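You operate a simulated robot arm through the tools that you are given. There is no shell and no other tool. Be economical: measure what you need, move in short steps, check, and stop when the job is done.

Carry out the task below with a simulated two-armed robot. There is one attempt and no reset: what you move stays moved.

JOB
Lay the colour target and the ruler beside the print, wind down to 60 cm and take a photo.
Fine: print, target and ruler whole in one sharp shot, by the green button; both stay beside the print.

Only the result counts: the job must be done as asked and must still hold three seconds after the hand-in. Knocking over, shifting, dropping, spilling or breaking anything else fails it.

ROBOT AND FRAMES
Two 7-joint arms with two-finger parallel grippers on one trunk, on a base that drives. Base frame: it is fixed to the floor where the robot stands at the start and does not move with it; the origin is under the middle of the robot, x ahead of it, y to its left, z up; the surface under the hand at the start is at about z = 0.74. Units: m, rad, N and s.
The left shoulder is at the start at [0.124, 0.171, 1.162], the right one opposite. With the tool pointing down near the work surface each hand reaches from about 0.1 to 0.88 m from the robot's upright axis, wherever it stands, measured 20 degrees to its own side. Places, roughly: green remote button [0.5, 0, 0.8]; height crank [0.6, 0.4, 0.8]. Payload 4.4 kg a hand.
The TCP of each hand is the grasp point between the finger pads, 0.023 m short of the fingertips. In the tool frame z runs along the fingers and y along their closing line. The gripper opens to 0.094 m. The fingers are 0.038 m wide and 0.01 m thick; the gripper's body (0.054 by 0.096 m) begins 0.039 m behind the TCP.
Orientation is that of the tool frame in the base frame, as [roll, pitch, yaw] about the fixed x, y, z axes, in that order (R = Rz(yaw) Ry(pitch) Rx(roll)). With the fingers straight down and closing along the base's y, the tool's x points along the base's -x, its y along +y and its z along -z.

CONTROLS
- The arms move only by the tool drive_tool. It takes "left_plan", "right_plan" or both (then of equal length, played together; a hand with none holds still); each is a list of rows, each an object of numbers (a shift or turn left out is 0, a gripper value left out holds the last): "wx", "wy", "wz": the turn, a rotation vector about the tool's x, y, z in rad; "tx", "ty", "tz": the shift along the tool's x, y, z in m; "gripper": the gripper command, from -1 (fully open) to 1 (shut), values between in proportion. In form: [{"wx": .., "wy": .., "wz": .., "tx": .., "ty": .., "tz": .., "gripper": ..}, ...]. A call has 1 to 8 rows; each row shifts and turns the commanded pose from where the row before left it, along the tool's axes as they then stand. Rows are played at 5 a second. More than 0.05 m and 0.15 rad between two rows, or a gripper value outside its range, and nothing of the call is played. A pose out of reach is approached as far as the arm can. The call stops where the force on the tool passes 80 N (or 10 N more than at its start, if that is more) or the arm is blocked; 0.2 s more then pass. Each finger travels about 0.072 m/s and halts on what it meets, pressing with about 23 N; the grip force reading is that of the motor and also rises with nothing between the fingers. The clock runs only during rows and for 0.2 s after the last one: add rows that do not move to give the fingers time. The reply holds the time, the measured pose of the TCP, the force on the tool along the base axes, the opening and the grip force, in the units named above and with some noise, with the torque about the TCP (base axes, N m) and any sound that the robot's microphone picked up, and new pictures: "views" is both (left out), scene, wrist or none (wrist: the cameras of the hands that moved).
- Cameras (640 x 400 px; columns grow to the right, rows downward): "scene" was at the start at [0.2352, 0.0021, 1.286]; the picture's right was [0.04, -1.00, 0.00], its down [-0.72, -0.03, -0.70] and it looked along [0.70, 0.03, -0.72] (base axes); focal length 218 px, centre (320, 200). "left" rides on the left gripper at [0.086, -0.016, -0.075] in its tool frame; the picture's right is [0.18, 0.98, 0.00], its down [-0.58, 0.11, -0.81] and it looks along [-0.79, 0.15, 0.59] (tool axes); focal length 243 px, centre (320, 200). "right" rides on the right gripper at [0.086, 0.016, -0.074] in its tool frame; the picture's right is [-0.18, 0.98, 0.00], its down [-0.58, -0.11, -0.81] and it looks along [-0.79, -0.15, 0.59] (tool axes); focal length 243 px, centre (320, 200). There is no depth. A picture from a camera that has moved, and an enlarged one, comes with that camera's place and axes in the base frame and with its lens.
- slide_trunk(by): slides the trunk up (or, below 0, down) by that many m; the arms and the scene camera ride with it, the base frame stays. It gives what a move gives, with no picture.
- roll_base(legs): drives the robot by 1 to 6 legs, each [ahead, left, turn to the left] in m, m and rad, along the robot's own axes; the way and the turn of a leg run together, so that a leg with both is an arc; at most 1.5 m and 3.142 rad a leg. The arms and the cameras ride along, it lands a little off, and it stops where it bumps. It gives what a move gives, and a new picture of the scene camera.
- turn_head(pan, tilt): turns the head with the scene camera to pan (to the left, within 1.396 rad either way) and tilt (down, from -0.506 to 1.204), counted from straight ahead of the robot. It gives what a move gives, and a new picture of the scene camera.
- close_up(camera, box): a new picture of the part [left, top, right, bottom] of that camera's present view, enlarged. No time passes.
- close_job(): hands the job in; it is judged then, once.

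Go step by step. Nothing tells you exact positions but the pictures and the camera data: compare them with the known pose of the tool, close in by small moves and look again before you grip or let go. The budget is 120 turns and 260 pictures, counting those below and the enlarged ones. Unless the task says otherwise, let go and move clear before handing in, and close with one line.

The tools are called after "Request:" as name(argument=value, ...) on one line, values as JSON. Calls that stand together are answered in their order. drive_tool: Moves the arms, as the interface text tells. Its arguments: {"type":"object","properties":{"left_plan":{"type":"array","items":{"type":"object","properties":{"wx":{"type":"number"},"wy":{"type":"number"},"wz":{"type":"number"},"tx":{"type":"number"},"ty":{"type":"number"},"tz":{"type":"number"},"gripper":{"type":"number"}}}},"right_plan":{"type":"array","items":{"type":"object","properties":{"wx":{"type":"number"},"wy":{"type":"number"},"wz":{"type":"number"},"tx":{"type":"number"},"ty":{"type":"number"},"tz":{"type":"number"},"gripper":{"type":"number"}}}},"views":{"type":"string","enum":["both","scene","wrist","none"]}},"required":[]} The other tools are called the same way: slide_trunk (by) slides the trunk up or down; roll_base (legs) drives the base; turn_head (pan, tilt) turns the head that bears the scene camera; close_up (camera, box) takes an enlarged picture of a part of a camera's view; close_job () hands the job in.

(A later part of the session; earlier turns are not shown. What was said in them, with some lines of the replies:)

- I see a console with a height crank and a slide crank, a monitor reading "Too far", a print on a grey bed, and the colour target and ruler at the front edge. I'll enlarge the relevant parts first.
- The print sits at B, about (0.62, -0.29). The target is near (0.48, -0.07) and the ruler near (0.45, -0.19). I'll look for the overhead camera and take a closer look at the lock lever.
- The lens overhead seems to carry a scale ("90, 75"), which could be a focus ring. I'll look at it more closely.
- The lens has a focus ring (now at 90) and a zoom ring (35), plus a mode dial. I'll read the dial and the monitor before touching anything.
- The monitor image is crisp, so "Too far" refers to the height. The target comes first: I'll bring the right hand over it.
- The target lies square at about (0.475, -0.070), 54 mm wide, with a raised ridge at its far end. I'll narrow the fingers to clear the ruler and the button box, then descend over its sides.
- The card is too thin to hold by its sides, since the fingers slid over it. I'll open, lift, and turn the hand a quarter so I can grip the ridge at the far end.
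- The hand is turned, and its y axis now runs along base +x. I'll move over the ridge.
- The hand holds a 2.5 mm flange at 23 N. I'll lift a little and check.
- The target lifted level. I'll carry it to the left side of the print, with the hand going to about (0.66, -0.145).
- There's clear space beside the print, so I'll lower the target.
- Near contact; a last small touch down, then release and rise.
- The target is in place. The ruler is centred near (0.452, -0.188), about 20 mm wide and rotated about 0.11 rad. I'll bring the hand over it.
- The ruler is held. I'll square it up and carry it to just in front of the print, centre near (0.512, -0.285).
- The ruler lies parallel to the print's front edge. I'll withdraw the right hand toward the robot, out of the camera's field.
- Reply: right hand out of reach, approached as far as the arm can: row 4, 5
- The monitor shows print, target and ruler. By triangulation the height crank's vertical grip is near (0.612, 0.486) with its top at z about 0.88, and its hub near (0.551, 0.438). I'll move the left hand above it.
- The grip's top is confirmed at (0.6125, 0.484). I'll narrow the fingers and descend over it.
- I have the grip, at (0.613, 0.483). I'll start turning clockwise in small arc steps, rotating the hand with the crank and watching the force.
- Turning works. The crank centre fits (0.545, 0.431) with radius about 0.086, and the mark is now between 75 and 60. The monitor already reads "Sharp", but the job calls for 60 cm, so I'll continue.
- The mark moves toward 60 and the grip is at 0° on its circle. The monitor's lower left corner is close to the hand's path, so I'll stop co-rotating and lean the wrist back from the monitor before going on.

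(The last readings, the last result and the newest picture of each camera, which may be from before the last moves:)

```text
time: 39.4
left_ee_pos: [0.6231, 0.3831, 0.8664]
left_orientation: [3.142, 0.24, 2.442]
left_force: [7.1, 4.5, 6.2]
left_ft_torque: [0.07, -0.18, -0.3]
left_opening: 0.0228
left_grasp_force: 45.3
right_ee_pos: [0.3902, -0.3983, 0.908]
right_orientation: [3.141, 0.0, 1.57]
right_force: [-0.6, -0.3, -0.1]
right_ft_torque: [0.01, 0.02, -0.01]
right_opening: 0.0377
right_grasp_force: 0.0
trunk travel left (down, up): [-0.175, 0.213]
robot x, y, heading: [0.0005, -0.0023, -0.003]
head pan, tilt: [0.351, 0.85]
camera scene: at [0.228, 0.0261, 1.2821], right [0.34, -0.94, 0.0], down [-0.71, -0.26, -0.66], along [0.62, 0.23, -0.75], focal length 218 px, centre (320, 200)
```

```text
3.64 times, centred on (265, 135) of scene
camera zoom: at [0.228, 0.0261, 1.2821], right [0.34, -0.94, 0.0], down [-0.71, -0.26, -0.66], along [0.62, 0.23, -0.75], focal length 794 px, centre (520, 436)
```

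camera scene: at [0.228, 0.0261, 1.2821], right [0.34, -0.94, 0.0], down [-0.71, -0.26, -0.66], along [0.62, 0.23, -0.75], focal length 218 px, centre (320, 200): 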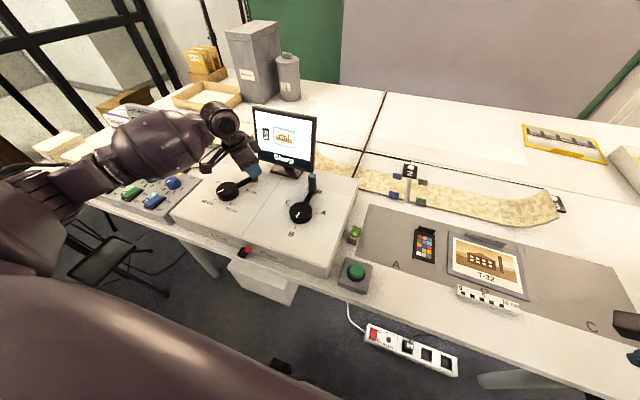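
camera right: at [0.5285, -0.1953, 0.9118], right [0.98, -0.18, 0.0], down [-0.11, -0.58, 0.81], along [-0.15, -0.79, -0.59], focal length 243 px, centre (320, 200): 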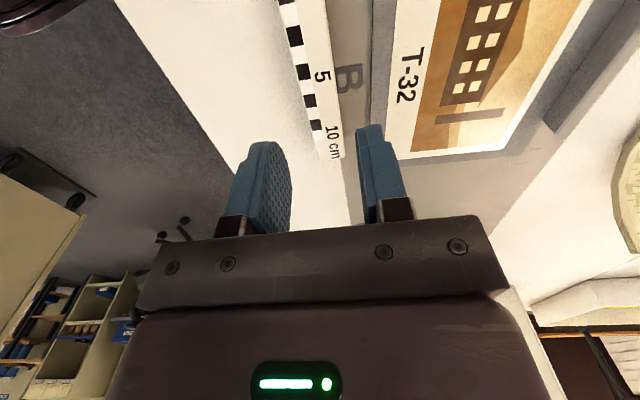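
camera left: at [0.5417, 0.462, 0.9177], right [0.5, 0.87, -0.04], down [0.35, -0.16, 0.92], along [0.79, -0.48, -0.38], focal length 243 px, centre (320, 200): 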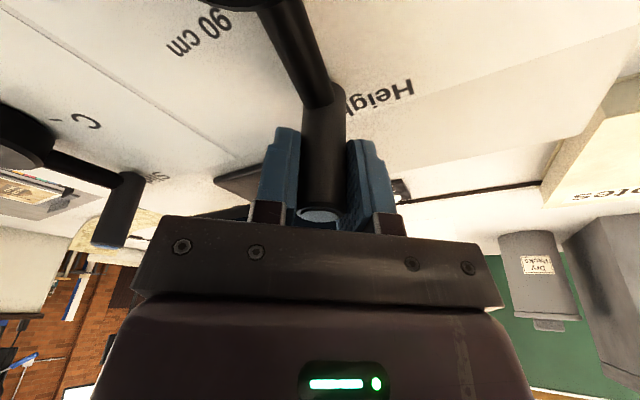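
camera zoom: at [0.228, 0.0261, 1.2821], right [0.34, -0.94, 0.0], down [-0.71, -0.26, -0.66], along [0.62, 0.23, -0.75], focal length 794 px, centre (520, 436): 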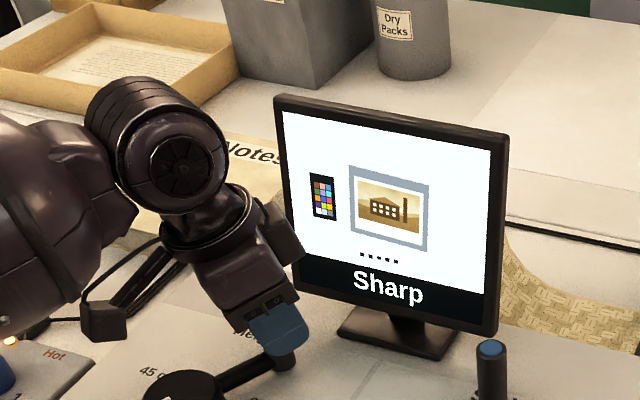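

The crank is near: its mark sits about 5–9° short of the 60 cm tick. One more small step, then I'll check the mark again.

Request:
drive_tool(left_plan=[{"tx": -0.0007, "ty": -0.0056, "tz": 0.0001}, {"tx": -0.0007, "ty": -0.0056, "tz": 0.0001}, {}], views="none")

Request:
close_up(camera="scene", box=[180, 150, 280, 220])

```text
time: 40.2
left_ee_pos: [0.6162, 0.3725, 0.8657]
left_orientation: [-3.141, 0.24, 2.44]
left_force: [5.3, 1.6, 7.6]
left_ft_torque: [0.27, -0.71, -0.44]
left_opening: 0.0229
left_grasp_force: 44.8
right_ee_pos: [0.3908, -0.3986, 0.9073]
right_orientation: [-3.14, -0.001, 1.57]
right_force: [0.1, 0.5, 0.0]
right_ft_torque: [-0.02, 0.0, -0.01]
right_opening: 0.0378
right_grasp_force: 0.0
trunk travel left (down, up): [-0.175, 0.213]
robot x, y, heading: [-0.0011, 0.0028, -0.006]
head pan, tilt: [0.351, 0.85]
```

```text
5.71 times, centred on (230, 185) of scene
camera zoom: at [0.2278, 0.0257, 1.2822], right [0.34, -0.94, 0.0], down [-0.71, -0.26, -0.66], along [0.62, 0.23, -0.75], focal length 1248 px, centre (834, 286)
```

zoom: 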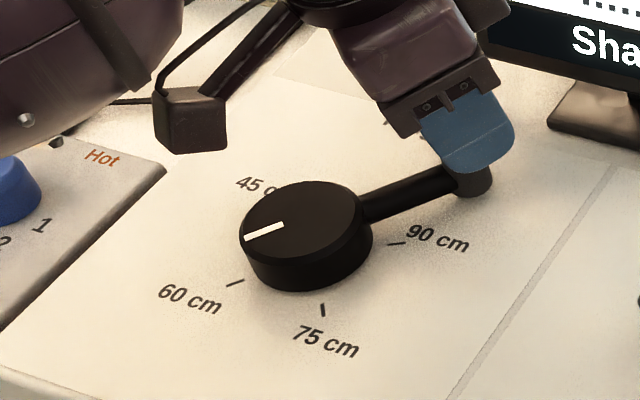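

The crank mark looks aligned with 60. I'll check the real camera height from its travel in the head's view.

Request:
turn_head(pan=-0.5, tilt=-0.3)

Request:
close_up(camera="scene", box=[260, 120, 420, 280])

```text
time: 41.6
left_ee_pos: [0.6171, 0.3729, 0.8659]
left_orientation: [-3.14, 0.242, 2.443]
left_force: [1.2, -5.8, 5.1]
left_ft_torque: [0.01, -1.08, 0.06]
left_opening: 0.0226
left_grasp_force: 45.0
right_ee_pos: [0.3909, -0.3996, 0.9056]
right_orientation: [-3.141, 0.0, 1.573]
right_force: [-0.1, -0.2, -0.3]
right_ft_torque: [-0.03, -0.03, 0.0]
right_opening: 0.0378
right_grasp_force: 0.0
trunk travel left (down, up): [-0.175, 0.213]
robot x, y, heading: [-0.0007, 0.0011, 0.002]
head pan, tilt: [-0.499, -0.3]
camera scene: at [0.2233, -0.0392, 1.3837], right [-0.48, -0.88, 0.0], down [0.26, -0.14, -0.96], along [0.84, -0.46, 0.29], focal length 218 px, centre (320, 200)
```

scene: 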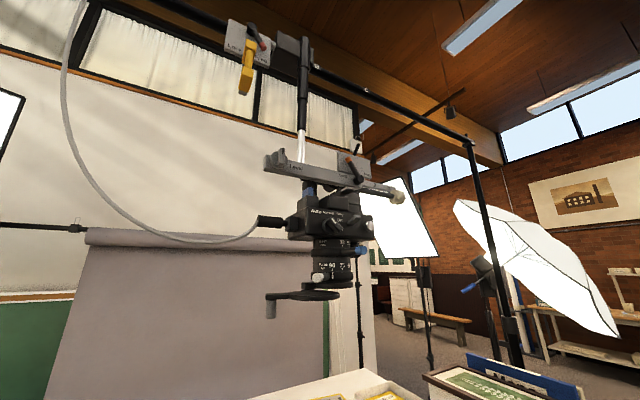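

```text
2.50 times, centred on (340, 200) of scene
camera zoom: at [0.2233, -0.0392, 1.3837], right [-0.48, -0.88, 0.0], down [0.26, -0.14, -0.96], along [0.84, -0.46, 0.29], focal length 546 px, centre (270, 200)
```

zoom: 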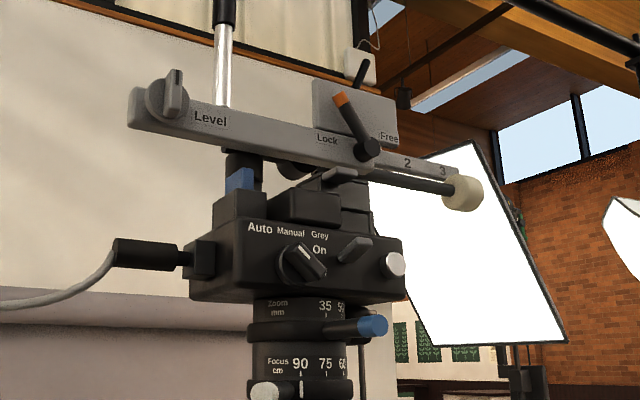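

The head's travel works out to about 15 cm, agreeing with 60. I'll release the crank, back off, and look at the mark and monitor.

Request:
drive_tool(left_plan=[{"gripper": 0.2}, {"gripper": -0.2}, {"gripper": -0.2}, {"tz": -0.04}, {"tz": -0.04}, {"tz": -0.04}, {"tx": 0.04}, {"tx": 0.04}], views="none")

Request:
turn_head(pan=0.35, tilt=0.85)

Request:
close_up(camera="scene", box=[180, 150, 280, 220])

Request:
close_up(camera="scene", box=[245, 98, 325, 182])

```text
time: 43.4
left_ee_pos: [0.5329, 0.4433, 0.9627]
left_orientation: [-3.141, 0.244, 2.442]
left_force: [0.2, 0.9, 0.1]
left_ft_torque: [-0.01, -0.01, -0.02]
left_opening: 0.0565
left_grasp_force: 0.1
right_ee_pos: [0.39, -0.3987, 0.9087]
right_orientation: [3.141, -0.001, 1.569]
right_force: [-0.5, 0.1, 0.6]
right_ft_torque: [0.0, 0.03, -0.02]
right_opening: 0.0374
right_grasp_force: 0.0
trunk travel left (down, up): [-0.175, 0.213]
robot x, y, heading: [0.0007, -0.0008, 0.002]
head pan, tilt: [-0.499, -0.3]
```

```text
time: 44.8
left_ee_pos: [0.5331, 0.4439, 0.9629]
left_orientation: [-3.141, 0.24, 2.442]
left_force: [-0.1, 0.9, 0.4]
left_ft_torque: [0.03, 0.0, 0.01]
left_opening: 0.0565
left_grasp_force: 0.0
right_ee_pos: [0.3907, -0.3977, 0.907]
right_orientation: [-3.14, 0.0, 1.57]
right_force: [0.4, -0.1, 0.4]
right_ft_torque: [0.01, -0.01, 0.05]
right_opening: 0.0373
right_grasp_force: 0.0
trunk travel left (down, up): [-0.175, 0.213]
robot x, y, heading: [0.0005, 0.0011, 0.001]
head pan, tilt: [0.351, 0.85]
camera scene: at [0.2281, 0.026, 1.2821], right [0.34, -0.94, 0.0], down [-0.71, -0.26, -0.66], along [0.62, 0.23, -0.75], focal length 218 px, centre (320, 200)
```

scene: 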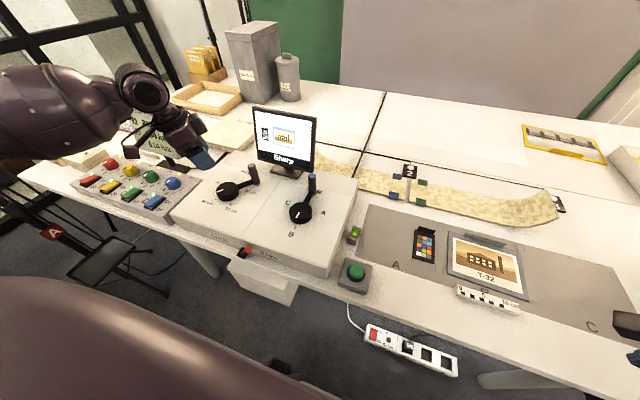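

```text
5.71 times, centred on (230, 185) of scene
camera zoom: at [0.2281, 0.026, 1.2821], right [0.34, -0.94, 0.0], down [-0.71, -0.26, -0.66], along [0.62, 0.23, -0.75], focal length 1248 px, centre (834, 286)
```

zoom: 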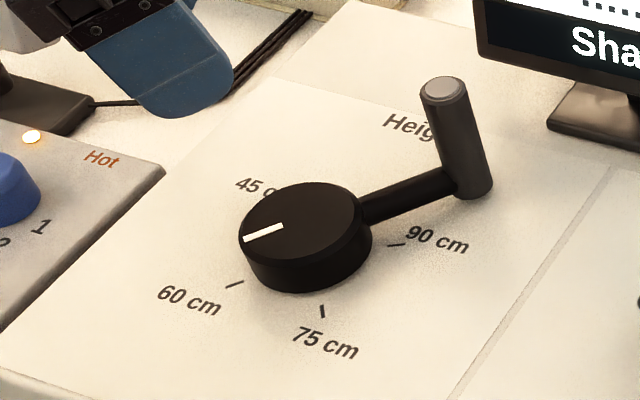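

```text
4.76 times, centred on (285, 140) of scene
camera zoom: at [0.2281, 0.026, 1.2821], right [0.34, -0.94, 0.0], down [-0.71, -0.26, -0.66], along [0.62, 0.23, -0.75], focal length 1040 px, centre (487, 486)
```

zoom: 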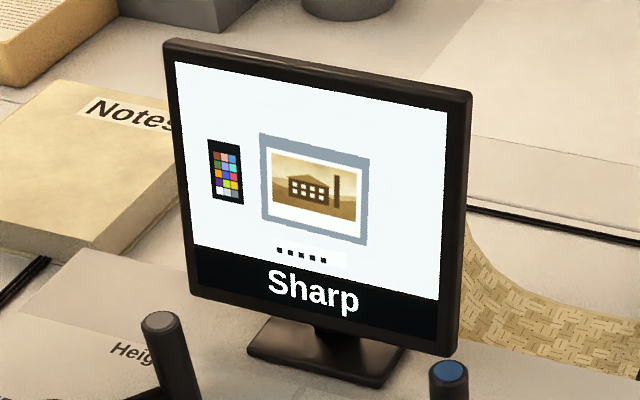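

The mark lies on the 60 cm line. The monitor reads "Sharp" with print, target and ruler all whole in frame. I'll level the left hand, close it, and bring it round over the green button at about (0.456, 0.018).

Request:
drive_tool(left_plan=[{"wy": 0.12, "gripper": 1}, {"wy": 0.122, "tz": -0.03}, {"wz": -0.14, "tz": -0.03}, {"wz": -0.14}, {"wz": -0.14}, {"wz": -0.14}, {"wz": -0.14}, {}], views="none")

Request:
drive_tool(left_plan=[{"tx": 0.01, "ty": -0.049}, {"tx": 0.01, "ty": -0.049}, {"tx": 0.01, "ty": -0.049}, {"tx": 0.01, "ty": -0.049}, {"tx": 0.01, "ty": -0.049}, {"tx": 0.01, "ty": -0.049}, {"tx": 0.01, "ty": -0.049}, {"ty": -0.049}])

```text
time: 46.6
left_ee_pos: [0.5317, 0.4473, 1.0227]
left_orientation: [3.14, -0.001, -3.14]
left_force: [0.2, -0.2, 0.5]
left_ft_torque: [0.03, -0.01, -0.03]
left_opening: 0.0001
left_grasp_force: 23.0
right_ee_pos: [0.3895, -0.3981, 0.9074]
right_orientation: [-3.141, -0.001, 1.571]
right_force: [-0.5, 0.2, -0.4]
right_ft_torque: [0.01, 0.01, 0.0]
right_opening: 0.0376
right_grasp_force: 0.1
trunk travel left (down, up): [-0.175, 0.213]
robot x, y, heading: [-0.0034, -0.002, -0.002]
head pan, tilt: [0.351, 0.85]
```

```text
time: 48.4
left_ee_pos: [0.4595, 0.05, 1.0239]
left_orientation: [3.138, -0.002, -3.139]
left_force: [-0.7, -0.5, 0.3]
left_ft_torque: [-0.02, 0.0, -0.02]
left_opening: 0.0001
left_grasp_force: 22.7
right_ee_pos: [0.3912, -0.3995, 0.9072]
right_orientation: [-3.141, 0.001, 1.571]
right_force: [-0.1, -0.1, 0.1]
right_ft_torque: [0.01, -0.03, 0.0]
right_opening: 0.0375
right_grasp_force: 0.0
trunk travel left (down, up): [-0.175, 0.213]
robot x, y, heading: [-0.0026, -0.0003, 0.005]
head pan, tilt: [0.351, 0.85]
camera scene: at [0.2283, 0.025, 1.282], right [0.34, -0.94, 0.0], down [-0.71, -0.26, -0.66], along [0.62, 0.23, -0.75], focal length 218 px, centre (320, 200)
camera left: at [0.3729, 0.0339, 1.0983], right [-0.19, 0.98, 0.0], down [0.58, 0.11, 0.81], along [0.79, 0.15, -0.59], focal length 243 px, centre (320, 200)
```

scene: 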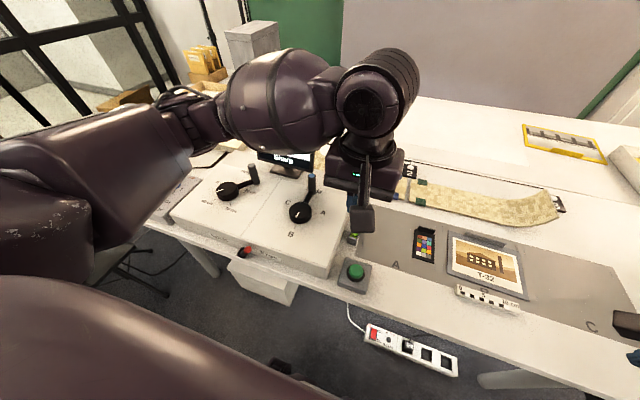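
left: 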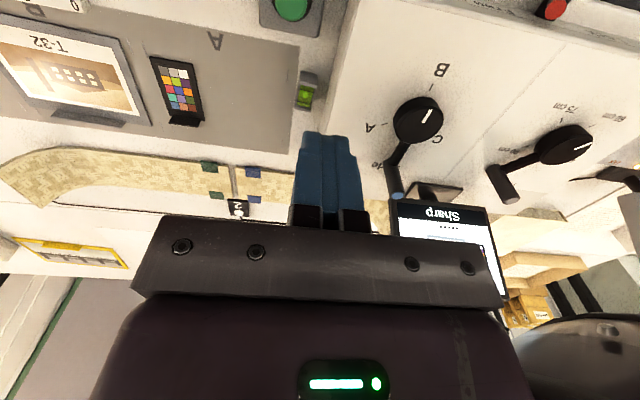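

Request:
drive_tool(left_plan=[{"ty": -0.031}, {"tz": 0.05}, {"tz": 0.05}, {"tz": 0.05}, {"tz": 0.02}, {}])

Request:
close_up(camera="left", box=[200, 20, 440, 220])

Request:
close_up(camera="scene", box=[300, 200, 420, 300])

```text
time: 49.8
left_ee_pos: [0.4612, 0.0227, 0.8567]
left_orientation: [3.14, -0.002, -3.141]
left_force: [-0.2, -0.4, 0.2]
left_ft_torque: [0.03, 0.0, 0.02]
left_opening: 0.0
left_grasp_force: 23.4
right_ee_pos: [0.3907, -0.398, 0.9077]
right_orientation: [-3.14, 0.001, 1.57]
right_force: [0.6, 0.6, 1.3]
right_ft_torque: [-0.03, -0.04, 0.0]
right_opening: 0.0375
right_grasp_force: 0.1
trunk travel left (down, up): [-0.175, 0.213]
robot x, y, heading: [0.0019, -0.0002, -0.002]
head pan, tilt: [0.351, 0.85]
camera scene: at [0.228, 0.026, 1.2821], right [0.34, -0.94, 0.0], down [-0.71, -0.26, -0.66], along [0.62, 0.23, -0.75], focal length 218 px, centre (320, 200)
camera left: at [0.3742, 0.0069, 0.9315], right [-0.18, 0.98, 0.0], down [0.58, 0.11, 0.81], along [0.79, 0.15, -0.59], focal length 243 px, centre (320, 200)
```

scene: 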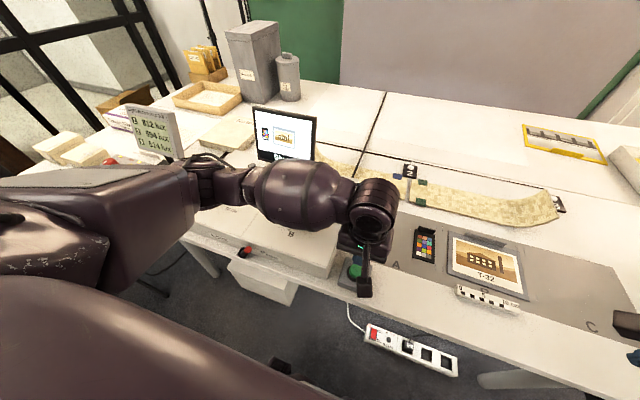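
left: 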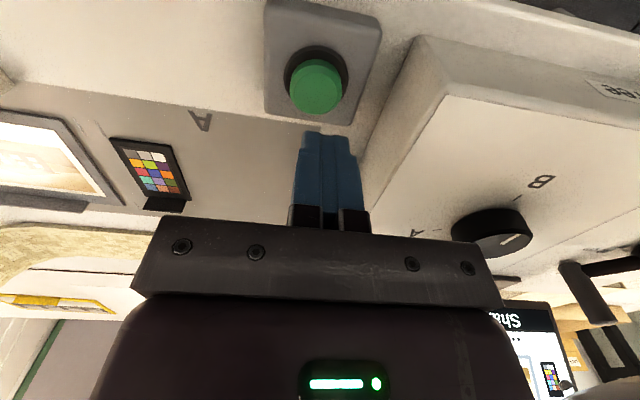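

```text
2.00 times, centred on (320, 120) of left
camera zoom: at [0.3742, 0.0069, 0.9315], right [-0.18, 0.98, 0.0], down [0.58, 0.11, 0.81], along [0.79, 0.15, -0.59], focal length 485 px, centre (320, 360)
```

zoom: 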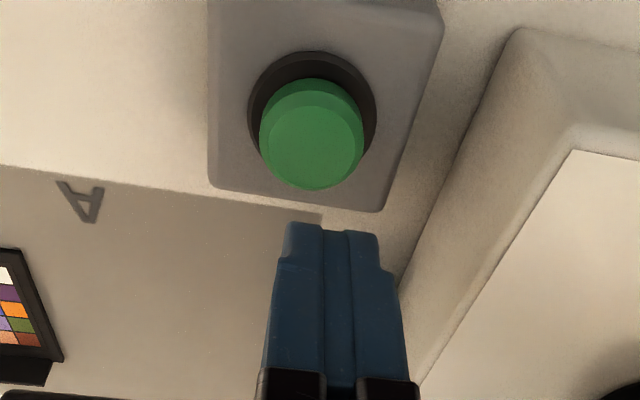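

```text
4.00 times, centred on (360, 250) of scene
camera zoom: at [0.228, 0.026, 1.2821], right [0.34, -0.94, 0.0], down [-0.71, -0.26, -0.66], along [0.62, 0.23, -0.75], focal length 874 px, centre (160, 0)
```

zoom: 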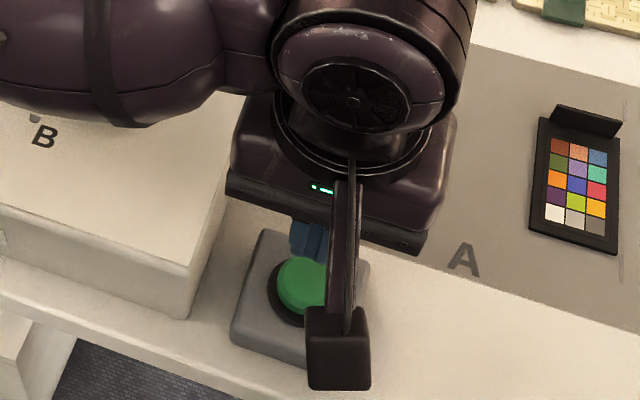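

Request:
drive_tool(left_plan=[{"tx": 0.006, "ty": -0.003, "tz": 0.02}, {"tz": 0.015}, {"tz": 0.006}, {"tz": 0.003}, {"tz": 0.003}])

Request:
close_up(camera="left", box=[200, 20, 440, 220])

```text
time: 51.0
left_ee_pos: [0.4553, 0.0194, 0.8059]
left_orientation: [-3.141, -0.001, 3.141]
left_force: [-1.6, -1.8, 2.9]
left_ft_torque: [-0.02, 0.02, 0.0]
left_opening: 0.0001
left_grasp_force: 22.9
right_ee_pos: [0.3895, -0.3983, 0.9072]
right_orientation: [-3.141, 0.0, 1.57]
right_force: [0.0, 0.0, -0.2]
right_ft_torque: [0.02, 0.04, 0.02]
right_opening: 0.0378
right_grasp_force: 0.0
trunk travel left (down, up): [-0.175, 0.213]
robot x, y, heading: [-0.0021, -0.0003, -0.003]
head pan, tilt: [0.351, 0.85]
camera scene: at [0.2278, 0.026, 1.2822], right [0.34, -0.94, 0.0], down [-0.71, -0.26, -0.66], along [0.62, 0.23, -0.75], focal length 218 px, centre (320, 200)
camera left: at [0.3683, 0.0041, 0.8804], right [-0.18, 0.98, 0.0], down [0.58, 0.11, 0.81], along [0.79, 0.15, -0.59], focal length 243 px, centre (320, 200)
```

scene: 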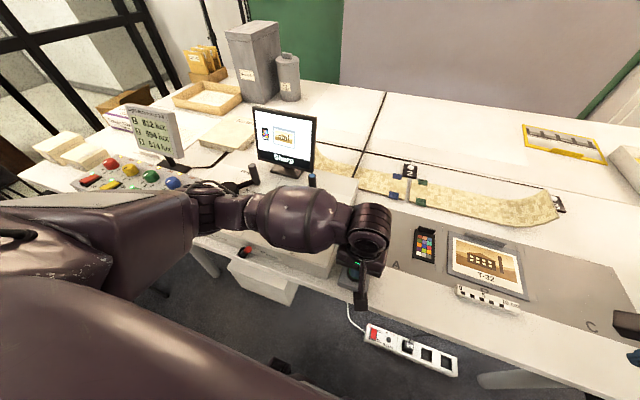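
left: 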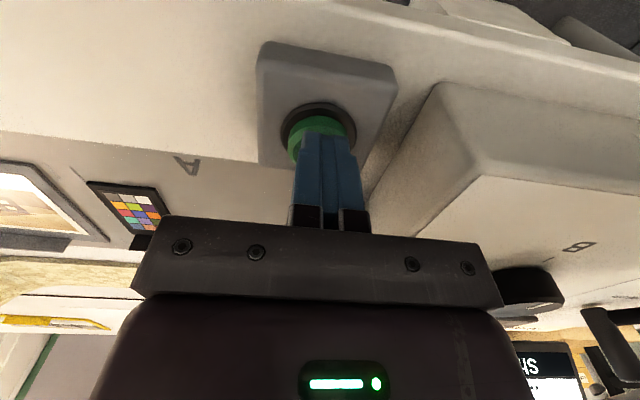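

```text
2.00 times, centred on (320, 120) of left
camera zoom: at [0.3683, 0.0041, 0.8804], right [-0.18, 0.98, 0.0], down [0.58, 0.11, 0.81], along [0.79, 0.15, -0.59], focal length 485 px, centre (320, 360)
```

zoom: 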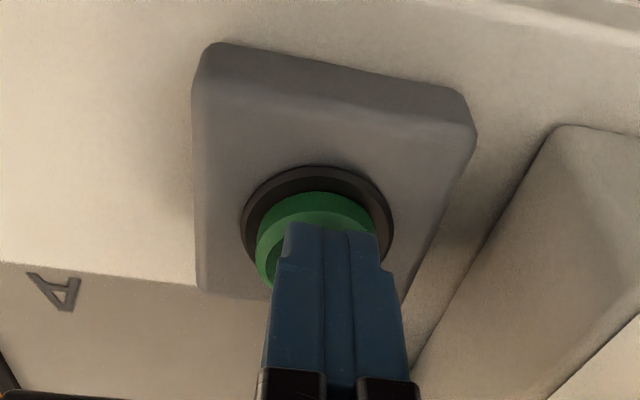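

Contact has begun on the button. I'll press a little further and listen.

Request:
drive_tool(left_plan=[{"tz": 0.003}, {"tz": 0.003}, {}], views="scene")

Request:
close_up(camera="scene", box=[245, 98, 325, 182])

```text
time: 51.8
left_ee_pos: [0.4548, 0.0195, 0.8007]
left_orientation: [-3.141, 0.002, 3.141]
left_force: [-0.7, 1.8, 20.0]
left_ft_torque: [0.02, -0.06, 0.01]
left_opening: 0.0002
left_grasp_force: 23.0
right_ee_pos: [0.3899, -0.3976, 0.9089]
right_orientation: [3.139, 0.0, 1.572]
right_force: [-0.7, 0.5, -0.2]
right_ft_torque: [0.03, -0.05, 0.04]
right_opening: 0.0373
right_grasp_force: 0.1
trunk travel left (down, up): [-0.175, 0.213]
robot x, y, heading: [0.003, -0.0009, 0.001]
head pan, tilt: [0.351, 0.85]
heard: click
camera scene: at [0.2267, 0.0262, 1.2826], right [0.34, -0.94, 0.0], down [-0.7, -0.26, -0.66], along [0.62, 0.23, -0.75], focal length 218 px, centre (320, 200)
```

scene: 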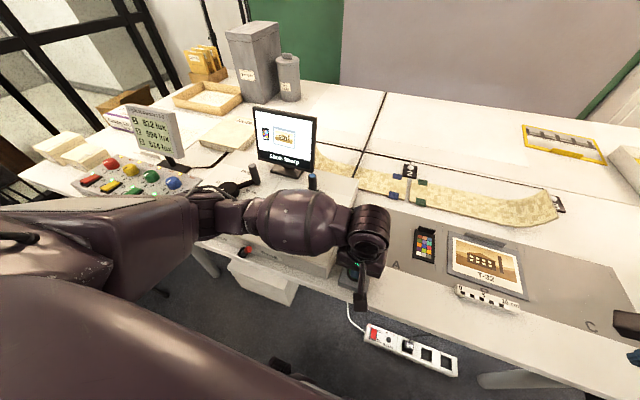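

```text
4.76 times, centred on (285, 140) of scene
camera zoom: at [0.2267, 0.0262, 1.2826], right [0.34, -0.94, 0.0], down [-0.7, -0.26, -0.66], along [0.62, 0.23, -0.75], focal length 1040 px, centre (487, 486)
```

zoom: 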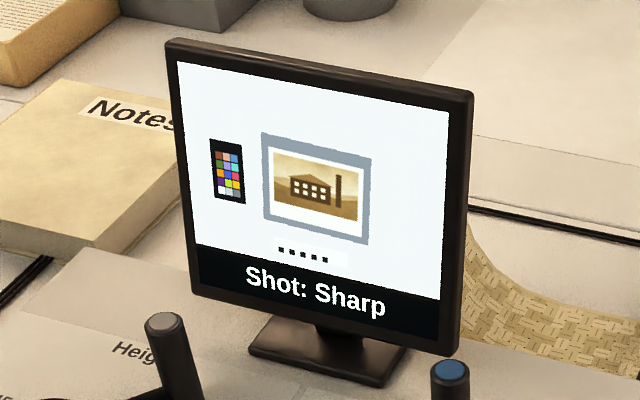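

There was a click, and the monitor reads "Shot: Sharp" with print, target and ruler whole in frame. I'll lift the hand clear and check the final state.

Request:
drive_tool(left_plan=[{"tz": -0.02}, {"tz": -0.05}, {"tz": -0.05}, {"tz": -0.05}, {"tz": -0.03, "ty": 0.04}, {"ty": 0.05}, {"ty": 0.05}, {"ty": 0.05}], views="scene")

Request:
close_up(camera="scene", box=[180, 80, 560, 320])

```text
time: 53.6
left_ee_pos: [0.4588, 0.2131, 0.9978]
left_orientation: [3.141, -0.003, 3.139]
left_force: [-0.4, 0.5, 0.4]
left_ft_torque: [-0.01, -0.01, 0.0]
left_opening: 0.0
left_grasp_force: 23.3
right_ee_pos: [0.3901, -0.3973, 0.9089]
right_orientation: [3.141, 0.001, 1.57]
right_force: [0.7, 1.0, 0.4]
right_ft_torque: [0.01, 0.02, 0.01]
right_opening: 0.0373
right_grasp_force: 0.1
trunk travel left (down, up): [-0.175, 0.213]
robot x, y, heading: [-0.0005, 0.0014, -0.003]
head pan, tilt: [0.351, 0.85]
camera scene: at [0.227, 0.027, 1.2824], right [0.34, -0.94, 0.0], down [-0.7, -0.26, -0.66], along [0.62, 0.23, -0.75], focal length 218 px, centre (320, 200)
```

scene: 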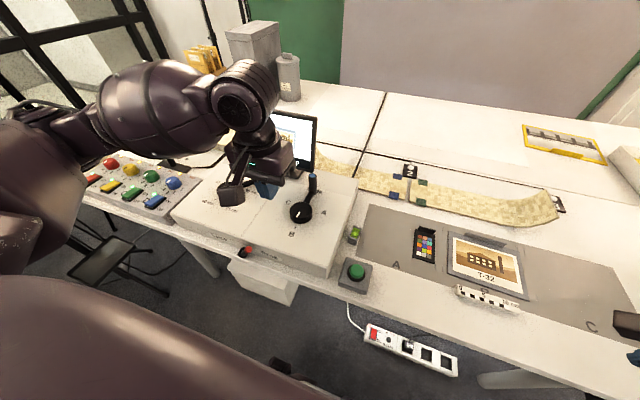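

```text
1.67 times, centred on (370, 200) of scene
camera zoom: at [0.227, 0.027, 1.2824], right [0.34, -0.94, 0.0], down [-0.7, -0.26, -0.66], along [0.62, 0.23, -0.75], focal length 364 px, centre (237, 200)
```

zoom: 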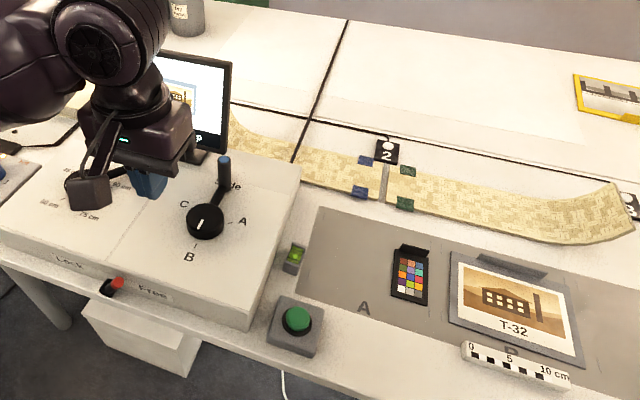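

The target and ruler lie beside the print, the shot is taken, nothing else has moved and both hands are clear, so I'm handing in.

Request:
close_job()

```text
The job is handed in.
```

The colour target and ruler lie beside the print. The camera is wound down to the 60 cm mark (by eye, within about 1 cm), and the green button took a photo the monitor shows as "Shot: Sharp" with all three whole in frame.
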